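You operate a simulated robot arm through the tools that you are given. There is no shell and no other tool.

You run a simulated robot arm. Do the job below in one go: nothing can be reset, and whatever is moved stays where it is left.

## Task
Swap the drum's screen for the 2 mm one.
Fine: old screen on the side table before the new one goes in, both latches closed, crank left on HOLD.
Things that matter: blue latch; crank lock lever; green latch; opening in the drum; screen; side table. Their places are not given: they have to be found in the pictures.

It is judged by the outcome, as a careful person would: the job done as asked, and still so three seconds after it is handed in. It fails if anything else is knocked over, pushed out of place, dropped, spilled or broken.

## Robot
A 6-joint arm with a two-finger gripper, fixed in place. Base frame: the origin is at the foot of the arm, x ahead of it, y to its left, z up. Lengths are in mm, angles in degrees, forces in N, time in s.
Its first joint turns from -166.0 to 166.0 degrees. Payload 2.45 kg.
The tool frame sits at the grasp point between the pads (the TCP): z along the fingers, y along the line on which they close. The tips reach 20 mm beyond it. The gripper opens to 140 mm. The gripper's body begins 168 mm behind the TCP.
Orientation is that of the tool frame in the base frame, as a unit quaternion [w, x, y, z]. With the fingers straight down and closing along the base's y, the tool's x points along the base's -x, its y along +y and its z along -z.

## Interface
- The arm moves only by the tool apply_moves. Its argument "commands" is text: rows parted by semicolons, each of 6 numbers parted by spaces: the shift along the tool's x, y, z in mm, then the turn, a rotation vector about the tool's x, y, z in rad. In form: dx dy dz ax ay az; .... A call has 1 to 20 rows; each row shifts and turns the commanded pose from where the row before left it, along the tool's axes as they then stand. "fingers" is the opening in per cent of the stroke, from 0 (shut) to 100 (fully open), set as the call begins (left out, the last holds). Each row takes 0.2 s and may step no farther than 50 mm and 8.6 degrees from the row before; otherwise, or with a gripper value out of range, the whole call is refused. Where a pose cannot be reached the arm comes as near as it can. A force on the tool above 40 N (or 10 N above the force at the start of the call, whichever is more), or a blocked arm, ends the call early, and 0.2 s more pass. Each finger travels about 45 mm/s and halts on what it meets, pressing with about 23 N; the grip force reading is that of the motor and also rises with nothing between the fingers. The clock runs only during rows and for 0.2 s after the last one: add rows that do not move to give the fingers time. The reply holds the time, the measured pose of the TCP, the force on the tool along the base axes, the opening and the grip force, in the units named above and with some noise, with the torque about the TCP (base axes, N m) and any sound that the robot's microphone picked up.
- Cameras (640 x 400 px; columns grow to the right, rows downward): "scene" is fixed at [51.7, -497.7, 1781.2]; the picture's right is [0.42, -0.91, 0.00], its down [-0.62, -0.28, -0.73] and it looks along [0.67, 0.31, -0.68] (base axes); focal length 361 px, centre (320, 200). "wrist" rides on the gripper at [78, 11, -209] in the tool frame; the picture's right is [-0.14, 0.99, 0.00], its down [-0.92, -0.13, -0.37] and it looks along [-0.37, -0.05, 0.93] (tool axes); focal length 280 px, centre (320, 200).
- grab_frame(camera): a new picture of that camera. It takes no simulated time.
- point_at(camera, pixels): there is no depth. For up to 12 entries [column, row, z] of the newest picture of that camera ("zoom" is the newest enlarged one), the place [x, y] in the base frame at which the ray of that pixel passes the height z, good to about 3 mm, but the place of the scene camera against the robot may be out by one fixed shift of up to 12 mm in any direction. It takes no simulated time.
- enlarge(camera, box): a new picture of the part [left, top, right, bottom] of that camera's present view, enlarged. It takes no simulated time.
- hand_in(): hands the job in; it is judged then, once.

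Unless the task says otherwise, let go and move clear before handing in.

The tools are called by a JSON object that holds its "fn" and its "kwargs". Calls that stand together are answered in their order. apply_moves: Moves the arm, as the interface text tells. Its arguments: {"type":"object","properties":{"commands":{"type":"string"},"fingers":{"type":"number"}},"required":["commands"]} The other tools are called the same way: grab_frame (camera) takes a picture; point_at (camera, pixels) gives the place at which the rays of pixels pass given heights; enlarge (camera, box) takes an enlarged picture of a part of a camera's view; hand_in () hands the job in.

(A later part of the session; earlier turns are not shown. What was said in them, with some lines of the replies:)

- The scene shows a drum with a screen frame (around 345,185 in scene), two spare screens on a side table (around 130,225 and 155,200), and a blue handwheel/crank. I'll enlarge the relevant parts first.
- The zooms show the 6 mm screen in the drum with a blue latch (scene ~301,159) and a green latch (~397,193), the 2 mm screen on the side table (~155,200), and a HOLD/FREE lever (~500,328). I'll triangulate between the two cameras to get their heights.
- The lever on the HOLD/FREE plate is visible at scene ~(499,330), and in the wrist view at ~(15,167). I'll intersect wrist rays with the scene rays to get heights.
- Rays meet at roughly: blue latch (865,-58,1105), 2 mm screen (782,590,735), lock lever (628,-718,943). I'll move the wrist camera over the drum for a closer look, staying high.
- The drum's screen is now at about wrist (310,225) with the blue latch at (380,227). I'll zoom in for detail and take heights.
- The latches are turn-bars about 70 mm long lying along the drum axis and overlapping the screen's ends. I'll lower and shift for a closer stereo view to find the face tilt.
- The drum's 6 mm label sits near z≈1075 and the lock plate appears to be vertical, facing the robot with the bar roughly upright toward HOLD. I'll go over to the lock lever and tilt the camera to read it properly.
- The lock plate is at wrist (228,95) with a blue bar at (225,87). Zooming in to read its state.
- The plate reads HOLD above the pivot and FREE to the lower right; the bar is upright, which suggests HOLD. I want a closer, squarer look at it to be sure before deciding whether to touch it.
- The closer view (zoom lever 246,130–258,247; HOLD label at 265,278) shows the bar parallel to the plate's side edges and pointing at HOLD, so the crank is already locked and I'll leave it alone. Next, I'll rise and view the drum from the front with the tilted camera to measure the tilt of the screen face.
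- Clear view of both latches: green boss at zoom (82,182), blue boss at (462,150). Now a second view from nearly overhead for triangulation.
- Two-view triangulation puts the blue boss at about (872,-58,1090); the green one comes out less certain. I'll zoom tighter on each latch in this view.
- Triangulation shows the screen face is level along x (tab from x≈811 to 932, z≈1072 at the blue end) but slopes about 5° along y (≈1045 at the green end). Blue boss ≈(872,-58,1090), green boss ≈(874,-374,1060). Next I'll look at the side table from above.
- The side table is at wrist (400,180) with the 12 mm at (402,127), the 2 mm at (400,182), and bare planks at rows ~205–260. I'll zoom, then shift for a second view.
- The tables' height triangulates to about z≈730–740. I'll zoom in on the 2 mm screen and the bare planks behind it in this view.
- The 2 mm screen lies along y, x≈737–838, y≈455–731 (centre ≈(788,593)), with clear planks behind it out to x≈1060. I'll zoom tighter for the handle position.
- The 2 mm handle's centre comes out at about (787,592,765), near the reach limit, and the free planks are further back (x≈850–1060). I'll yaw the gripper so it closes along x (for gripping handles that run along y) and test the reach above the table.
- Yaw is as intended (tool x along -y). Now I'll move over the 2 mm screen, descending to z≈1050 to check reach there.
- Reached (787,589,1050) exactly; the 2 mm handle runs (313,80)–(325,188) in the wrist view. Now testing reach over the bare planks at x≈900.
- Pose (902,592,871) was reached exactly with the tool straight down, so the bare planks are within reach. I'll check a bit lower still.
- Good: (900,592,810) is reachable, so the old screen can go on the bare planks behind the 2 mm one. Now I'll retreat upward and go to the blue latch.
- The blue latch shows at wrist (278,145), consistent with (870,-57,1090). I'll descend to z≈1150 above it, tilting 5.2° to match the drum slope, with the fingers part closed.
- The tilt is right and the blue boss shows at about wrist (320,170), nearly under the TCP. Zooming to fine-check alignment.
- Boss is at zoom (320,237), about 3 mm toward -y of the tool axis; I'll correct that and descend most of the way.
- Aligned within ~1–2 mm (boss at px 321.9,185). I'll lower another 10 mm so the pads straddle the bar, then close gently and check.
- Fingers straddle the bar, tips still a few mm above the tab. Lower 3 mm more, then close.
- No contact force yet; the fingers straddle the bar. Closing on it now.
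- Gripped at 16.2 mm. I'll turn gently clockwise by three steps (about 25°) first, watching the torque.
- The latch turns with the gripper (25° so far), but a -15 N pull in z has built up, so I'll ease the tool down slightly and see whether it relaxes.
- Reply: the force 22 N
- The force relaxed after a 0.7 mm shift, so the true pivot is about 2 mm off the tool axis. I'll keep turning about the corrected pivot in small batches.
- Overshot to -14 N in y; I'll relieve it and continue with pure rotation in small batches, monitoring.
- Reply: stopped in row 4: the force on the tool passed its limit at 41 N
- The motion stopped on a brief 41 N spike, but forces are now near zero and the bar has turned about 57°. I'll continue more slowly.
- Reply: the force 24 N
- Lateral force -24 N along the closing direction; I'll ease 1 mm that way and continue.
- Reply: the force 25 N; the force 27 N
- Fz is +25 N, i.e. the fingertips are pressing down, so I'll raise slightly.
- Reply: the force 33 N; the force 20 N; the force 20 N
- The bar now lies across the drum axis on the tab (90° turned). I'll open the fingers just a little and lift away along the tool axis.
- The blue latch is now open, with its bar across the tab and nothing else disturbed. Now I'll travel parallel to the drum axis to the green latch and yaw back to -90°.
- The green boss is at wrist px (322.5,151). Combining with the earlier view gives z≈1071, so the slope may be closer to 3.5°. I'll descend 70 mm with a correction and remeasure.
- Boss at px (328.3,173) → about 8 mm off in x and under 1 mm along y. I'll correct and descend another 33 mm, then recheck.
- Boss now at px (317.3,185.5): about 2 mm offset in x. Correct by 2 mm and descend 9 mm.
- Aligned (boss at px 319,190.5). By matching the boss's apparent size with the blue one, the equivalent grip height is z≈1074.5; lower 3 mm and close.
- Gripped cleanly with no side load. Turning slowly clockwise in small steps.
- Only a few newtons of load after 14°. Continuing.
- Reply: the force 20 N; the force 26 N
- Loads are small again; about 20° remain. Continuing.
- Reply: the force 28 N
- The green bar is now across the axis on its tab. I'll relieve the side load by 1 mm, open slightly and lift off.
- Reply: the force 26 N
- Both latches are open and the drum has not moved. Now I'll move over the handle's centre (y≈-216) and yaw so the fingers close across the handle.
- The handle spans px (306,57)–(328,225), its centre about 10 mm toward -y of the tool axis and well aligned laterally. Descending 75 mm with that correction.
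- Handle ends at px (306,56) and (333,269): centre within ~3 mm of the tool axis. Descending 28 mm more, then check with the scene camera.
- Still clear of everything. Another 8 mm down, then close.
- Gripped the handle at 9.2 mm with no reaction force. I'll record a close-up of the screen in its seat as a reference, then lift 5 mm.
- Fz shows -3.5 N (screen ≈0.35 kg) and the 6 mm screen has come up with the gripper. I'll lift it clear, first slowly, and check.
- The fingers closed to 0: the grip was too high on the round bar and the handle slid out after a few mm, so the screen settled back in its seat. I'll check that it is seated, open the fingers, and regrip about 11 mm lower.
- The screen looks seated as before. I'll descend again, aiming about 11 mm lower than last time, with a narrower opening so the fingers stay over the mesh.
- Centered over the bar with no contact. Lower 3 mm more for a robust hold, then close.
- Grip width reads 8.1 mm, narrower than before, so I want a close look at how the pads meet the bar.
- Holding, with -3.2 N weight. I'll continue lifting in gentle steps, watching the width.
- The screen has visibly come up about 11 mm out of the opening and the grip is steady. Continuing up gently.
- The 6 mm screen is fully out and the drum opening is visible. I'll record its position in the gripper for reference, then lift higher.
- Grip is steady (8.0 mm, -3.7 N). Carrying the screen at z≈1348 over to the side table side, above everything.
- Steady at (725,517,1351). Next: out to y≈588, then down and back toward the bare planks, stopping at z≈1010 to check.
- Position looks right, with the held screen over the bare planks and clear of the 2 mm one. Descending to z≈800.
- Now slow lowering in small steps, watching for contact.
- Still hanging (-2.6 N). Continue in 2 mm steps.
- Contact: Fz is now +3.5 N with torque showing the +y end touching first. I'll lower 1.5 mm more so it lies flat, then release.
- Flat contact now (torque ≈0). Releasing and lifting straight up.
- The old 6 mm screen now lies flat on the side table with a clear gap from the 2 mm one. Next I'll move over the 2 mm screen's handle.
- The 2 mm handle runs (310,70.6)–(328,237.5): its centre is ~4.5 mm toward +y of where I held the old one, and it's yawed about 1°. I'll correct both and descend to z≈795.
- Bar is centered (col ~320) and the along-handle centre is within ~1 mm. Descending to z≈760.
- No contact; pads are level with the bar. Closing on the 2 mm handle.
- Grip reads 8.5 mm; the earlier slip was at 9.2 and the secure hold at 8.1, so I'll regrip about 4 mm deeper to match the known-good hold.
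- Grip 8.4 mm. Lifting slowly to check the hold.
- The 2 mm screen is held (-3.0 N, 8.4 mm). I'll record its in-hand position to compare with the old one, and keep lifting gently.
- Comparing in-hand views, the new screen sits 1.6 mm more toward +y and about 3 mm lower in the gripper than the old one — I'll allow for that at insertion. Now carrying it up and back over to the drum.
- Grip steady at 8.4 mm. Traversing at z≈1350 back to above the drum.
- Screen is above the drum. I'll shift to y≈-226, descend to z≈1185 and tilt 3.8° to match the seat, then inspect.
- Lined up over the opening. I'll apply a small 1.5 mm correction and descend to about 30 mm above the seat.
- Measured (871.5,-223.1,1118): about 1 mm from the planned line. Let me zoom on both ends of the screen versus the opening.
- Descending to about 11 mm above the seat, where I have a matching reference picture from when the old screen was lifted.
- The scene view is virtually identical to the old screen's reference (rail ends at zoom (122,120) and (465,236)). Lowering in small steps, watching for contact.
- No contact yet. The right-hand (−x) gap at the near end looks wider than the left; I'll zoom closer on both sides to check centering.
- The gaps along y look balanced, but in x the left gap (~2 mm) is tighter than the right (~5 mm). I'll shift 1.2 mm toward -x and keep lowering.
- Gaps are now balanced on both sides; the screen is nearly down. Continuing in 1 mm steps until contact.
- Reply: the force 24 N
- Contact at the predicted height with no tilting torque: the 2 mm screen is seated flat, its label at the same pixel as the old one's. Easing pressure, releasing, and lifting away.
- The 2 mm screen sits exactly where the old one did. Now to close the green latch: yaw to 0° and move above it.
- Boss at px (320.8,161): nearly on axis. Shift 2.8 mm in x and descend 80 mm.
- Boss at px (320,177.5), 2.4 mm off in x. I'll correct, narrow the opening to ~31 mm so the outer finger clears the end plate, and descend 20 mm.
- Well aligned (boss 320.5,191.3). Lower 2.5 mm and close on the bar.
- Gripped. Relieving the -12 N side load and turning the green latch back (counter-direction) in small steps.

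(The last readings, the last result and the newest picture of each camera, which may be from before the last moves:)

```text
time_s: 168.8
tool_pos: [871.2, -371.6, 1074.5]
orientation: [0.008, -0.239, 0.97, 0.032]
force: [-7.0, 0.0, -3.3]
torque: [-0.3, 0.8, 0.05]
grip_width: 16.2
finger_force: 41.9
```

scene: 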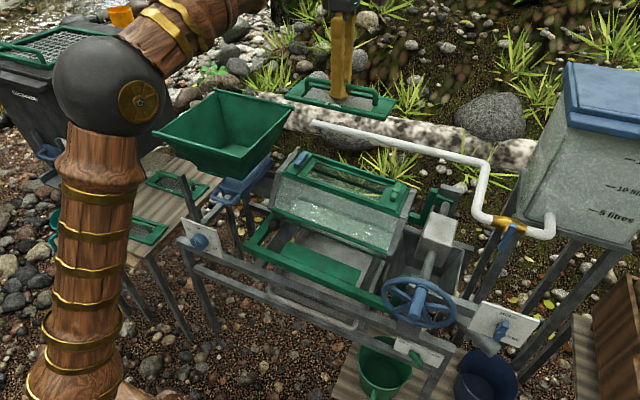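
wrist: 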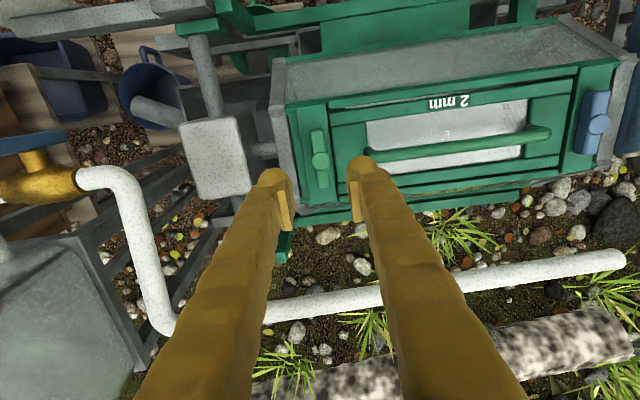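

{"fn": "apply_moves", "kwargs": {"commands": "0 0 0.1 0 0 0; 0 0 0 0 0 -0.06; 0 0 0 0 0 -0.06; 0 0 0 0 0 -0.06; 0 0 0 0 0 -0.06; 0 0 0 0 0 0"}}

```text
time_s: 170.2
tool_pos: [871.5, -372.4, 1073.2]
orientation: [0.013, -0.354, 0.935, 0.032]
force: [4.9, 18.0, -0.7]
torque: [0.57, -0.49, -0.03]
grip_width: 15.9
finger_force: 41.9
```

{"fn": "apply_moves", "kwargs": {"commands": "-0.41 0.31 0 0 0 0; 0 0 0 0 0 -0.06; 0 0 0 0 0 -0.06; 0 0 0 0 0 -0.06; 0 0 0 0 0 -0.06; 0 0 0 0 0 0"}}

```text
time_s: 171.6
tool_pos: [871.1, -372.2, 1073.7]
orientation: [0.017, -0.464, 0.885, 0.029]
force: [-0.4, 18.0, 3.1]
torque: [0.13, 0.06, -0.02]
grip_width: 15.8
finger_force: 42.3
```

{"fn": "apply_moves", "kwargs": {"commands": "-0.41 0.28 0 0 0 0; 0 0 0 0 0 -0.06; 0 0 0 0 0 -0.06; 0 0 0 0 0 -0.06; 0 0 0 0 0 -0.06; 0 0 0 0 0 0"}}

```text
time_s: 173.0
tool_pos: [871.4, -372.4, 1073.1]
orientation: [0.02, -0.567, 0.823, 0.028]
force: [1.5, 8.8, -9.5]
torque: [0.26, -0.09, -0.04]
grip_width: 16.0
finger_force: 41.9
```

{"fn": "apply_moves", "kwargs": {"commands": "-0.2 0.1 0.2 0 0 0; 0 0 0 0 0 -0.06; 0 0 0 0 0 -0.06; 0 0 0 0 0 -0.06; 0 0 0 0 0 0"}}

{"fn": "apply_moves", "kwargs": {"commands": "0 0 0 0 0 -0.06; 0 0 0 0 0 -0.06; 0 0 0 0 0 -0.06; 0 0 0 0 0 0"}}

{"fn": "enlarge", "kwargs": {"camera": "wrist", "box": [220, 100, 420, 225]}}

{"fn": "enlarge", "kwargs": {"camera": "scene", "box": [350, 140, 430, 210]}}

```text
time_s: 174.2
tool_pos: [870.4, -372.3, 1074.1]
orientation: [0.022, -0.638, 0.769, 0.025]
force: [-1.9, 10.6, -14.8]
torque: [0.04, 0.1, -0.02]
grip_width: 16.1
finger_force: 42.1
```

```text
time_s: 175.2
tool_pos: [872.7, -372.0, 1073.6]
orientation: [0.023, -0.705, 0.708, 0.023]
force: [-0.4, 10.4, -12.1]
torque: [0.12, 0.05, 0.0]
grip_width: 16.1
finger_force: 42.0
```

```text
3.20 times, centred on (320, 162) of wrist
```

zoom: 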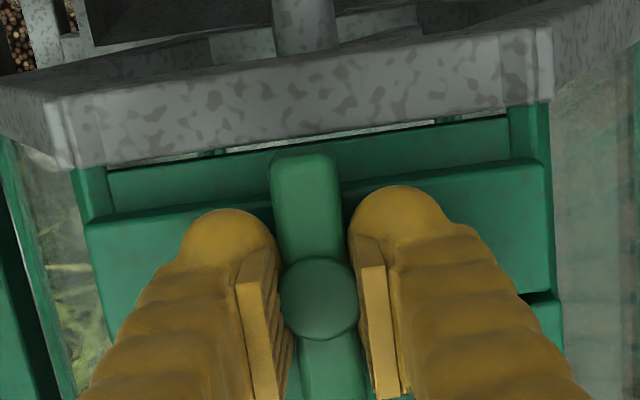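

```text
5.71 times, centred on (390, 175) of scene
```

zoom: 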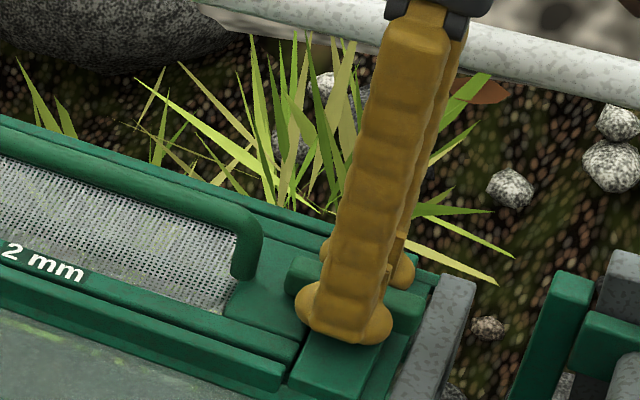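

The green bar is back at its original closed orientation (yaw -89.8°). Releasing and lifting.

{"fn": "apply_moves", "kwargs": {"commands": "0 0 0 0 0 0; 0 0 0 0 0 0; 0 0 0 0 0 0; 0 0 0 0 0 0", "fingers": 30}}

{"fn": "apply_moves", "kwargs": {"commands": "0 0 -10 0 0 0; 0 0 -30 0 0 0; 0 0 -40 0 0 0; 0 0 -40 0 0 0; 0 0 0 0 0 0; 0 0 0 0 0 0"}}

{"fn": "grab_frame", "kwargs": {"camera": "wrist"}}

{"fn": "enlarge", "kwargs": {"camera": "scene", "box": [270, 140, 430, 240]}}

```text
time_s: 176.2
tool_pos: [872.0, -372.1, 1075.4]
orientation: [0.024, -0.704, 0.709, 0.022]
force: [0.3, -0.5, -0.4]
torque: [0.03, -0.03, -0.03]
grip_width: 42.1
finger_force: 0.0
```

```text
time_s: 177.6
tool_pos: [871.6, -377.6, 1194.6]
orientation: [0.024, -0.704, 0.709, 0.022]
force: [0.4, -0.1, 0.1]
torque: [0.01, 0.0, 0.02]
grip_width: 42.1
finger_force: 0.1
```

```text
taken
```

wrist: 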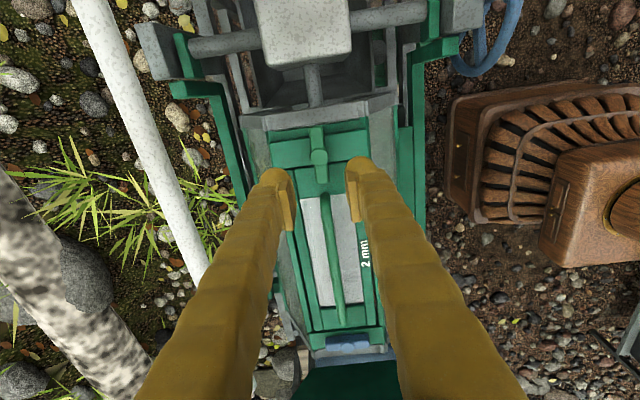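

```text
4.00 times, centred on (350, 190) of scene
```

zoom: 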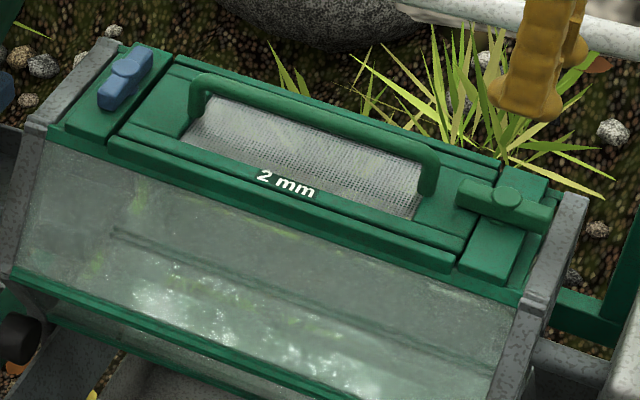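

The green latch is closed over the 2 mm screen, matching its original pose. Now yaw to 0° and move along to the blue latch.

{"fn": "apply_moves", "kwargs": {"commands": "0 0 0 0 0 0.1428; 0 0 0 0 0 0.1428; 0 0 0 0 0 0.1428; 0 0 0 0 0 0.1428; 0 0 0 0 0 0.1428; 0 0 0 0 0 0.1428; 0 0 0 0 0 0.1428; 0 0 0 0 0 0.1428; 0 0 0 0 0 0.1428; 0 0 0 0 0 0.1428; 0 0 0 0 0 0.1428; 0 44.4 0 0 0 0; 0 44.4 0 0 0 0; 0 44.4 0 0 0 0; 0 44.4 0 0 0 0; 0 44.4 0 0 0 0; 0 44.4 0 0 0 0; 0 44.4 0 0 0 0; 0 0 0 0 0 0; 0 0 0 0 0 0"}}

{"fn": "grab_frame", "kwargs": {"camera": "wrist"}}

{"fn": "enlarge", "kwargs": {"camera": "wrist", "box": [240, 100, 400, 200]}}

```text
time_s: 181.8
tool_pos: [873.6, -64.7, 1215.5]
orientation: [0.001, 0.003, 0.999, 0.034]
force: [0.0, -0.3, 0.0]
torque: [0.04, 0.03, 0.01]
grip_width: 42.1
finger_force: 0.1
```

```text
taken
```

wrist: 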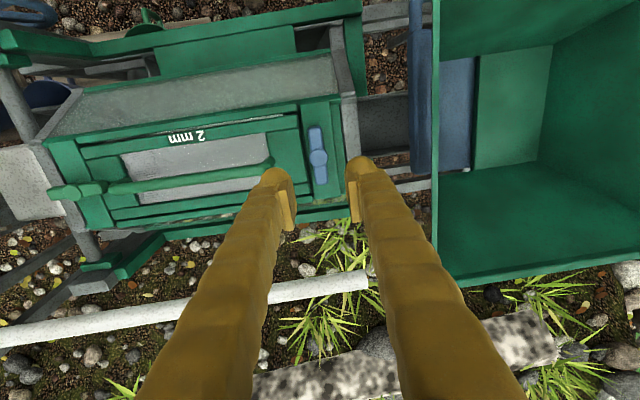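

```text
4.00 times, centred on (320, 150) of wrist
```

zoom: 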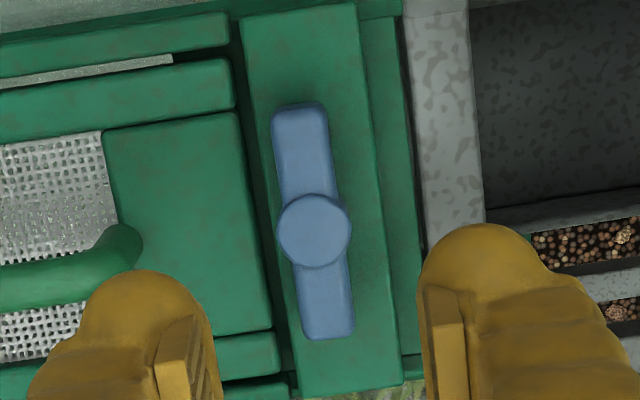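

Boss at px (318.5,157.8): ~2 mm off. Correct and descend 82 mm.

{"fn": "apply_moves", "kwargs": {"commands": "-1 -2 20 0 0 0; 0 0 25 0 0 0; 0 0 20 0 0 0; 0 0 17 0 0 0; 0 0 0 0 0 0; 0 0 0 0 0 0", "fingers": 25}}

{"fn": "enlarge", "kwargs": {"camera": "wrist", "box": [240, 115, 400, 215]}}

{"fn": "enlarge", "kwargs": {"camera": "scene", "box": [260, 110, 360, 190]}}

```text
time_s: 183.2
tool_pos: [874.6, -64.9, 1132.9]
orientation: [0.001, 0.003, 0.999, 0.034]
force: [-0.6, 0.6, 0.9]
torque: [-0.01, 0.03, -0.02]
grip_width: 35.0
finger_force: 0.1
```

```text
4.00 times, centred on (320, 165) of wrist
```

zoom: 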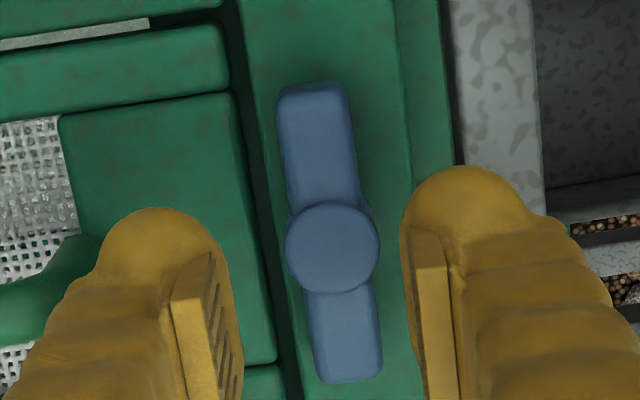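

```text
5.00 times, centred on (310, 150) of scene
```

zoom: 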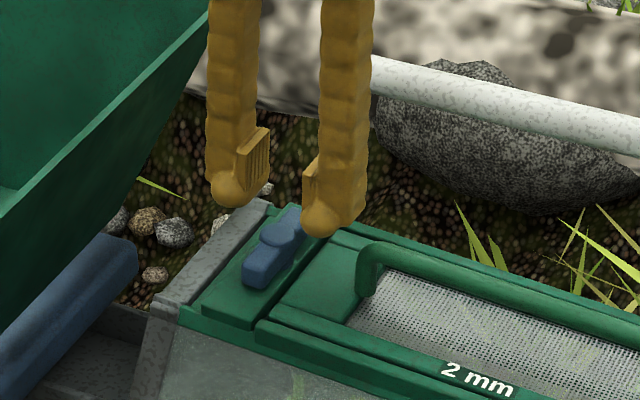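

{"fn": "apply_moves", "kwargs": {"commands": "0.6 3.2 8 0 0 0; 0 0 10 0 0 0; 0 0 8 0 0 0; 0 0 0 0 0 0; 0 0 0 0 0 0", "fingers": 22}}

{"fn": "enlarge", "kwargs": {"camera": "wrist", "box": [240, 115, 400, 215]}}

{"fn": "enlarge", "kwargs": {"camera": "scene", "box": [270, 120, 350, 185]}}

```text
time_s: 184.4
tool_pos: [873.3, -59.7, 1107.9]
orientation: [0.0, 0.003, 0.999, 0.033]
force: [-0.6, 0.3, -0.4]
torque: [0.01, 0.01, 0.03]
grip_width: 30.8
finger_force: 0.1
```

```text
4.00 times, centred on (320, 165) of wrist
```

zoom: 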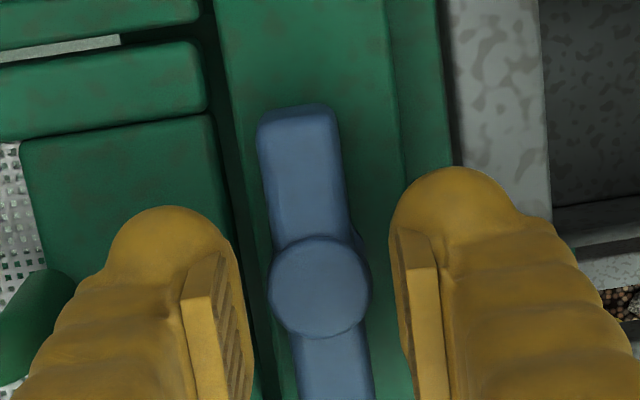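

```text
6.15 times, centred on (310, 152) of scene
```

zoom: 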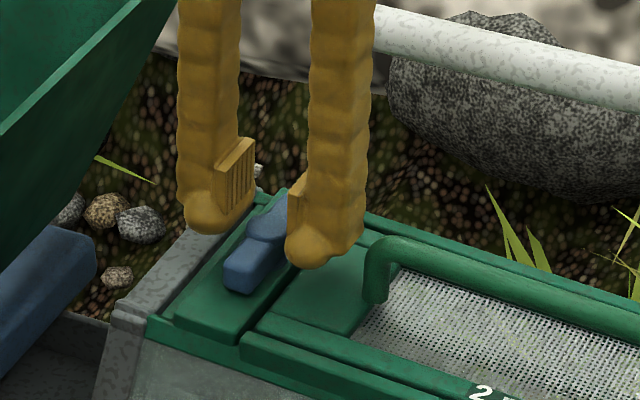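

Aligned (boss 320,187). Descend 11 mm and re-check.

{"fn": "apply_moves", "kwargs": {"commands": "-0.5 0 4 0 0 0; 0 0 4 0 0 0; 0 0 3 0 0 0; 0 0 0 0 0 0; 0 0 0 0 0 0"}}

{"fn": "enlarge", "kwargs": {"camera": "wrist", "box": [240, 115, 400, 215]}}

{"fn": "enlarge", "kwargs": {"camera": "scene", "box": [270, 120, 350, 185]}}

```text
time_s: 185.6
tool_pos: [873.6, -61.6, 1096.2]
orientation: [0.001, 0.003, 0.999, 0.033]
force: [0.3, 0.4, -0.4]
torque: [-0.04, -0.01, 0.02]
grip_width: 30.8
finger_force: 0.0
```

```text
4.00 times, centred on (320, 165) of wrist
```

zoom: 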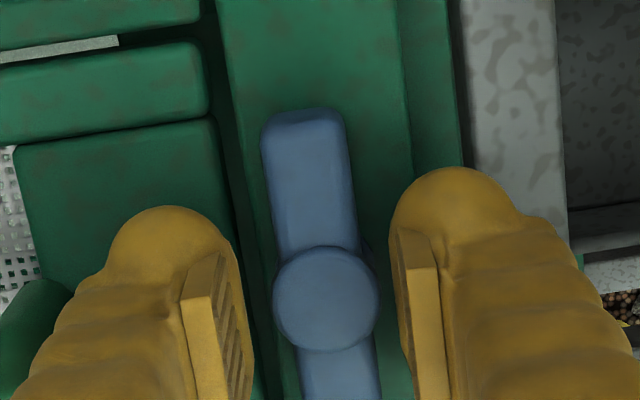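

```text
6.15 times, centred on (310, 152) of scene
```

zoom: 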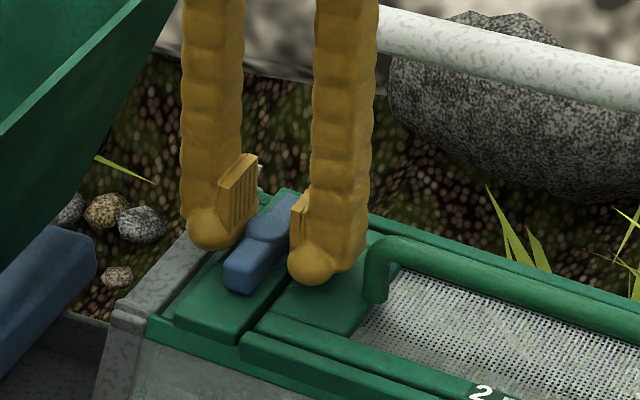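

{"fn": "apply_moves", "kwargs": {"commands": "0.8 1.3 1 0 0 0; 0 0 1.2 0 0 0; 0 0 0 0 0 0; 0 0 0 0 0 0"}}

{"fn": "apply_moves", "kwargs": {"commands": "0 0 0 0 0 0; 0 0 0 0 0 0; 0 0 0 0 0 0; 0 0 0 0 0 0", "fingers": 0}}

{"fn": "enlarge", "kwargs": {"camera": "wrist", "box": [240, 115, 400, 215]}}

```text
time_s: 186.6
tool_pos: [872.9, -57.1, 1093.5]
orientation: [0.001, 0.003, 0.999, 0.033]
force: [0.3, 0.6, 0.0]
torque: [0.02, 0.01, 0.0]
grip_width: 31.1
finger_force: 0.0
```

```text
time_s: 187.6
tool_pos: [874.4, -58.3, 1093.7]
orientation: [0.001, 0.003, 0.999, 0.033]
force: [0.1, -21.5, -4.8]
torque: [-0.25, -0.06, 0.21]
grip_width: 16.2
finger_force: 42.2
```

```text
4.00 times, centred on (320, 165) of wrist
```

zoom: 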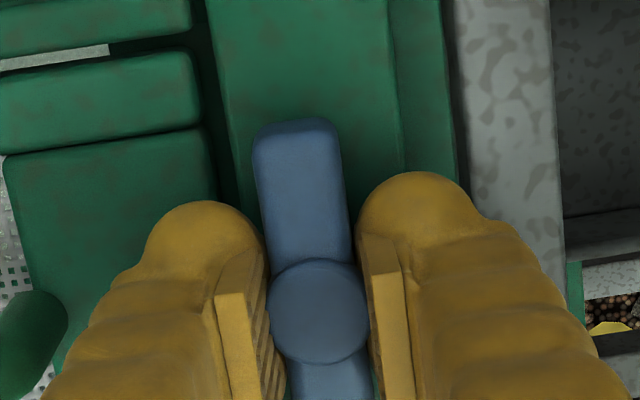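

Gripped at 16.2 mm with a -21 N side load; relieve it about 0.9 mm before turning.

{"fn": "apply_moves", "kwargs": {"commands": "0 -0.5 0 0 0 0; 0 -0.4 0.2 0 0 0; 0 0 0 0 0 0"}}

```text
time_s: 188.4
tool_pos: [874.4, -58.8, 1093.1]
orientation: [0.0, 0.003, 0.999, 0.033]
force: [-13.7, -14.2, 2.4]
torque: [-0.14, 0.51, 0.25]
grip_width: 16.1
finger_force: 42.1
```

{"fn": "apply_moves", "kwargs": {"commands": "0.4 -0.5 0 0 0 0; 0 0 0 0 0 -0.05; 0 0 0 0 0 -0.05; 0 0 0 0 0 -0.05; 0 0 0 0 0 0"}}

```text
time_s: 189.6
tool_pos: [874.8, -58.4, 1092.6]
orientation: [0.004, -0.071, 0.997, 0.034]
force: [8.9, 21.1, -9.3]
torque: [0.34, -1.11, -0.11]
grip_width: 16.2
finger_force: 41.8
```

{"fn": "apply_moves", "kwargs": {"commands": "-0.25 0.55 0.2 0 0 0; 0 0 0 0 0 -0.05; 0 0 0 0 0 -0.05; 0 0 0 0 0 -0.05; 0 0 0 0 0 0"}}

```text
time_s: 190.8
tool_pos: [872.3, -58.4, 1094.3]
orientation: [0.006, -0.146, 0.989, 0.032]
force: [3.7, 31.7, 6.7]
torque: [0.42, -0.41, -0.07]
grip_width: 16.0
finger_force: 41.8
```

{"fn": "apply_moves", "kwargs": {"commands": "-0.15 0.5 -0.1 0 0 0; -0.15 0.5 0 0 0 0; 0 0 0 0 0 0"}}

```text
time_s: 191.6
tool_pos: [874.3, -58.4, 1093.4]
orientation: [0.006, -0.146, 0.989, 0.033]
force: [-8.6, 18.1, 15.2]
torque: [-0.08, 1.02, 0.06]
grip_width: 15.9
finger_force: 41.9
```

{"fn": "apply_moves", "kwargs": {"commands": "0 0.5 -0.4 0 0 0; 0 0 0 0 0 -0.04; 0 0 0 0 0 -0.04; 0 0 0 0 0 -0.04; 0 0 0 0 0 0"}}

```text
time_s: 192.8
tool_pos: [873.7, -58.7, 1093.6]
orientation: [0.008, -0.204, 0.978, 0.032]
force: [7.2, 1.2, -14.6]
torque: [0.34, -0.93, -0.07]
grip_width: 16.0
finger_force: 41.7
```

{"fn": "apply_moves", "kwargs": {"commands": "-0.2 0 0.4 0 0 0; 0 0 0 0 0 -0.05; 0 0 0 0 0 -0.05; 0 0 0 0 0 -0.05; 0 0 0 0 0 0"}}

```text
time_s: 194.0
tool_pos: [873.6, -58.5, 1093.2]
orientation: [0.011, -0.278, 0.96, 0.032]
force: [-7.2, -7.1, -4.0]
torque: [-0.48, 0.83, 0.07]
grip_width: 16.1
finger_force: 41.7
```

{"fn": "apply_moves", "kwargs": {"commands": "0.1 -0.1 0.1 0 0 0; 0 0 0 0 0 -0.05; 0 0 0 0 0 -0.05; 0 0 0 0 0 -0.05; 0 0 0 0 0 -0.05; 0 0 0 0 0 0"}}

```text
time_s: 195.4
tool_pos: [872.1, -57.3, 1093.9]
orientation: [0.014, -0.373, 0.927, 0.03]
force: [3.3, 4.4, 12.2]
torque: [0.26, -0.24, -0.01]
grip_width: 15.9
finger_force: 41.8
```

About 44° turned with small loads. Continuing.

{"fn": "apply_moves", "kwargs": {"commands": "0 0 -0.3 0 0 0; 0 0 0 0 0 -0.05; 0 0 0 0 0 -0.05; 0 0 0 0 0 -0.05; 0 0 0 0 0 -0.05; 0 0 0 0 0 0"}}

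```text
time_s: 196.8
tool_pos: [872.4, -57.6, 1094.6]
orientation: [0.015, -0.463, 0.886, 0.029]
force: [-1.0, 5.3, 0.1]
torque: [0.03, 0.09, 0.01]
grip_width: 16.0
finger_force: 41.5
```

{"fn": "apply_moves", "kwargs": {"commands": "-0.1 0.1 0 0 0 0; 0 0 0 0 0 -0.05; 0 0 0 0 0 -0.05; 0 0 0 0 0 -0.05; 0 0 0 0 0 -0.05; 0 0 0 0 0 0"}}

```text
time_s: 198.2
tool_pos: [873.7, -57.0, 1092.9]
orientation: [0.018, -0.549, 0.835, 0.027]
force: [-18.2, 1.4, 21.0]
torque: [-0.02, 0.3, 0.02]
grip_width: 15.9
finger_force: 41.4
```

{"fn": "apply_moves", "kwargs": {"commands": "0.2 0.5 -0.5 0 0 0; 0 0 0 0 0 -0.05; 0 0 0 0 0 -0.05; 0 0 0 0 0 -0.05; 0 0 0 0 0 0"}}

```text
time_s: 199.4
tool_pos: [871.4, -57.6, 1092.9]
orientation: [0.02, -0.61, 0.792, 0.026]
force: [-11.1, 4.0, -15.8]
torque: [0.05, 0.09, -0.01]
grip_width: 16.1
finger_force: 41.9
```

{"fn": "apply_moves", "kwargs": {"commands": "0.05 0.3 0.4 0 0 0; 0 0 0 0 0 -0.05; 0 0 0 0 0 -0.05; 0 0 0 0 0 -0.05; 0 0 0 0 0 0"}}

```text
time_s: 200.6
tool_pos: [873.0, -57.0, 1093.3]
orientation: [0.023, -0.668, 0.744, 0.025]
force: [-9.1, 4.1, -20.9]
torque: [0.0, 0.11, -0.02]
grip_width: 15.6
finger_force: 41.4
```

{"fn": "apply_moves", "kwargs": {"commands": "0 0.3 0.6 0 0 0; 0 0 0 0 0 -0.053; 0 0 0 0 0 -0.053; 0 0 0 0 0 0"}}

{"fn": "enlarge", "kwargs": {"camera": "wrist", "box": [220, 100, 420, 225]}}

{"fn": "enlarge", "kwargs": {"camera": "scene", "box": [270, 120, 350, 185]}}

```text
time_s: 201.6
tool_pos: [871.2, -56.6, 1094.0]
orientation: [0.025, -0.706, 0.707, 0.022]
force: [-1.2, 21.3, -3.6]
torque: [0.3, 0.0, -0.01]
grip_width: 16.2
finger_force: 41.5
```

```text
3.20 times, centred on (320, 162) of wrist
```

zoom: 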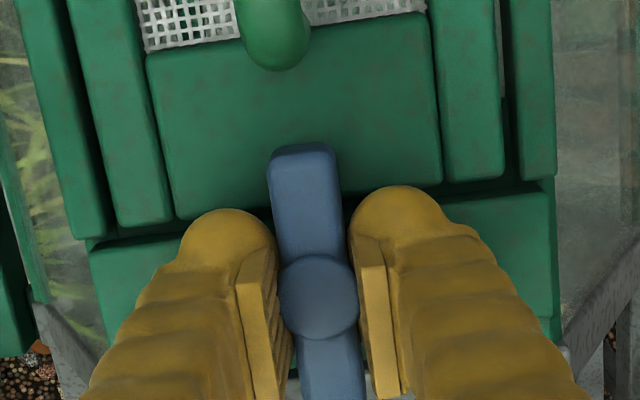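

```text
6.15 times, centred on (310, 152) of scene
```

zoom: 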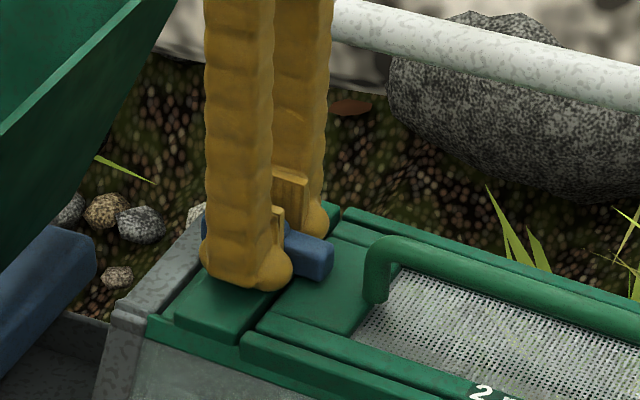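

The blue bar is back along the axis over the screen's end (yaw -89.9°), matching its original picture. Releasing and lifting clear.

{"fn": "apply_moves", "kwargs": {"commands": "-0.5 0 0 0 0 0; 0 0 0 0 0 0; 0 0 0 0 0 0"}}

{"fn": "apply_moves", "kwargs": {"commands": "0 0 0 0 0 0; 0 0 0 0 0 0; 0 0 0 0 0 0; 0 0 0 0 0 0", "fingers": 32}}

{"fn": "apply_moves", "kwargs": {"commands": "0 0 -10 0 0 0; 0 0 -30 0 0 0; 0 0 -40 0 0 0; 0 0 -45 0 0 0; 0 0 -45 0 0 0; 0 0 -45 0 0 0; 0 0 0 0 0 0; 0 0 0 0 0 0"}}

{"fn": "grab_frame", "kwargs": {"camera": "wrist"}}

{"fn": "grab_frame", "kwargs": {"camera": "scene"}}

{"fn": "enlarge", "kwargs": {"camera": "scene", "box": [270, 140, 430, 240]}}

```text
time_s: 202.4
tool_pos: [873.9, -56.7, 1093.4]
orientation: [0.025, -0.705, 0.708, 0.022]
force: [1.8, 12.5, 12.9]
torque: [0.04, 0.01, -0.01]
grip_width: 16.0
finger_force: 42.3
```

```text
time_s: 203.4
tool_pos: [871.6, -57.5, 1092.6]
orientation: [0.024, -0.705, 0.708, 0.023]
force: [-0.2, 0.3, -0.5]
torque: [-0.01, 0.02, 0.01]
grip_width: 44.9
finger_force: 0.1
```

```text
time_s: 205.2
tool_pos: [872.7, -69.8, 1308.8]
orientation: [0.024, -0.705, 0.708, 0.023]
force: [-0.2, -0.3, 0.0]
torque: [0.01, 0.03, -0.02]
grip_width: 44.8
finger_force: 0.1
```

```text
taken
```

wrist: 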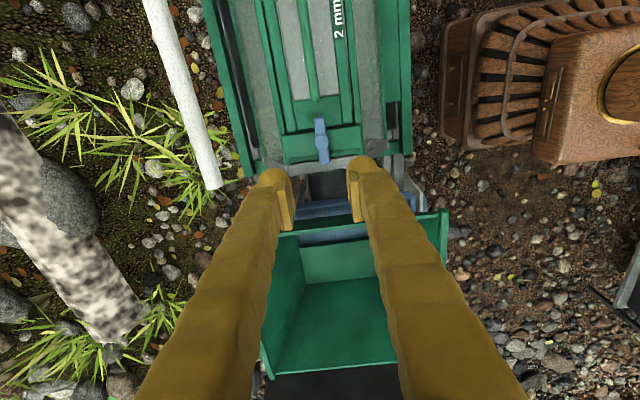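

```text
taken
```

scene: 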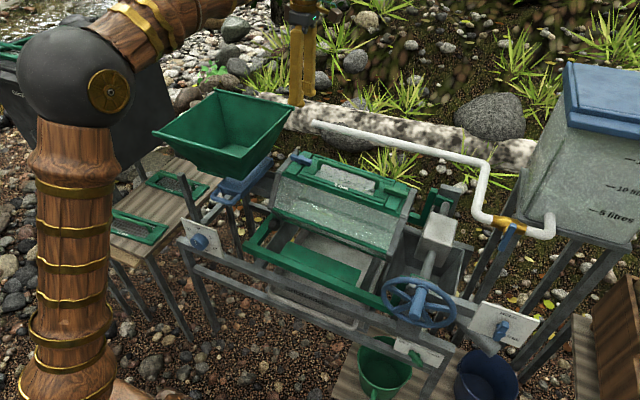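

```text
4.00 times, centred on (350, 190) of scene
```

zoom: 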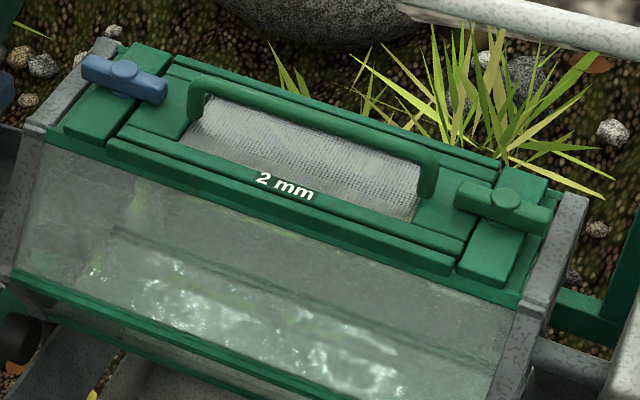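

Both latches are closed over the 2 mm screen. I'll check the crank lever and the side table once more.

{"fn": "enlarge", "kwargs": {"camera": "scene", "box": [460, 290, 550, 360]}}

{"fn": "enlarge", "kwargs": {"camera": "scene", "box": [90, 140, 250, 260]}}

```text
5.71 times, centred on (505, 325) of scene
```

zoom: 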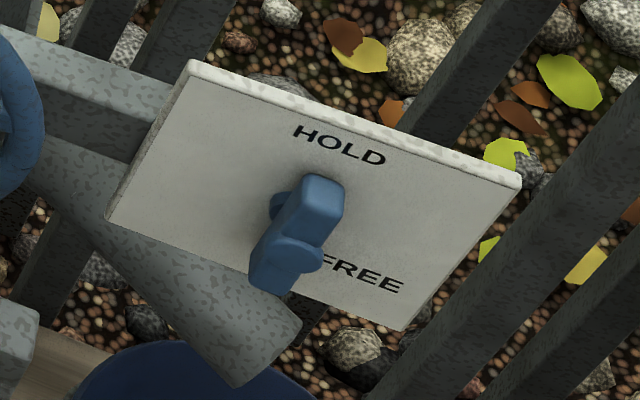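

```text
3.33 times, centred on (170, 200) of scene
```

zoom: 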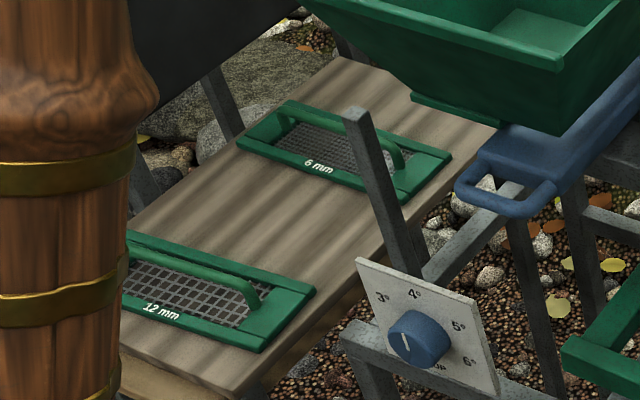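

The lever is unchanged on HOLD, the 6 mm screen lies on the side table and the 12 mm is untouched. I'll retreat the arm a little and take a last look.

{"fn": "apply_moves", "kwargs": {"commands": "0 35 -15 0 0 0; 0 45 -15 0 0 0; 0 45 -10 0 0 0; 0 35 0 0 0 0; 0 0 0 0 0 0; 0 0 0 0 0 0; 0 0 0 0 0 0; 0 0 0 0 0 0; 0 0 0 0 0 0"}}

{"fn": "grab_frame", "kwargs": {"camera": "scene"}}

{"fn": "enlarge", "kwargs": {"camera": "scene", "box": [260, 140, 430, 250]}}

```text
time_s: 207.2
tool_pos: [711.7, -75.6, 1347.9]
orientation: [0.024, -0.705, 0.708, 0.023]
force: [1.2, -0.7, 1.0]
torque: [0.02, 0.01, -0.03]
grip_width: 44.9
finger_force: 0.0
```

```text
taken
```

scene: 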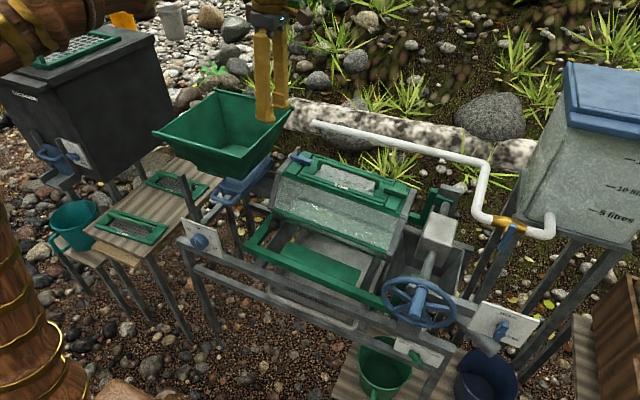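

```text
3.64 times, centred on (345, 195) of scene
```

zoom: 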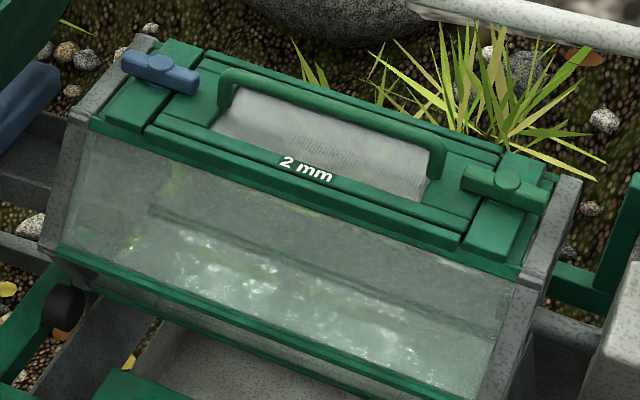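

The final picture shows the 2 mm screen seated in the drum with both bars across its ends (blue at zoom 160,73, green at 505,190). The 6 mm screen is on the side table, the lever is on HOLD and the arm is clear, so I'm handing in.

{"fn": "hand_in", "kwargs": {}}

```text
The job is handed in.
```

The 2 mm screen is now seated in the drum with both latches closed. The old 6 mm screen went onto the side table before the new one went in. The job is handed in.

- **Crank lock lever:** it was already on HOLD when I started, so I never touched it. It still points at HOLD in the last pictures, and the drum did not turn while I worked on the latches.
- **One slip:** on the first try at lifting out the 6 mm screen, my grip was too high on its handle. The handle slid out during the lift and the screen dropped back into its seat. It looked seated normally afterwards. I gripped it lower and it came out without trouble.
- **Old screen:** it lies flat on the bare planks behind where the 2 mm screen was. When I set it down, the fingertips may have pressed lightly on its mesh (about 11 N). I saw no damage.
- **Latches:** both bars are back to within about half a degree of where they started and overlap the ends of the new screen.

Nothing else looked moved: the 12 mm screen and the rest of the rig are unchanged in the pictures, and the arm is clear.
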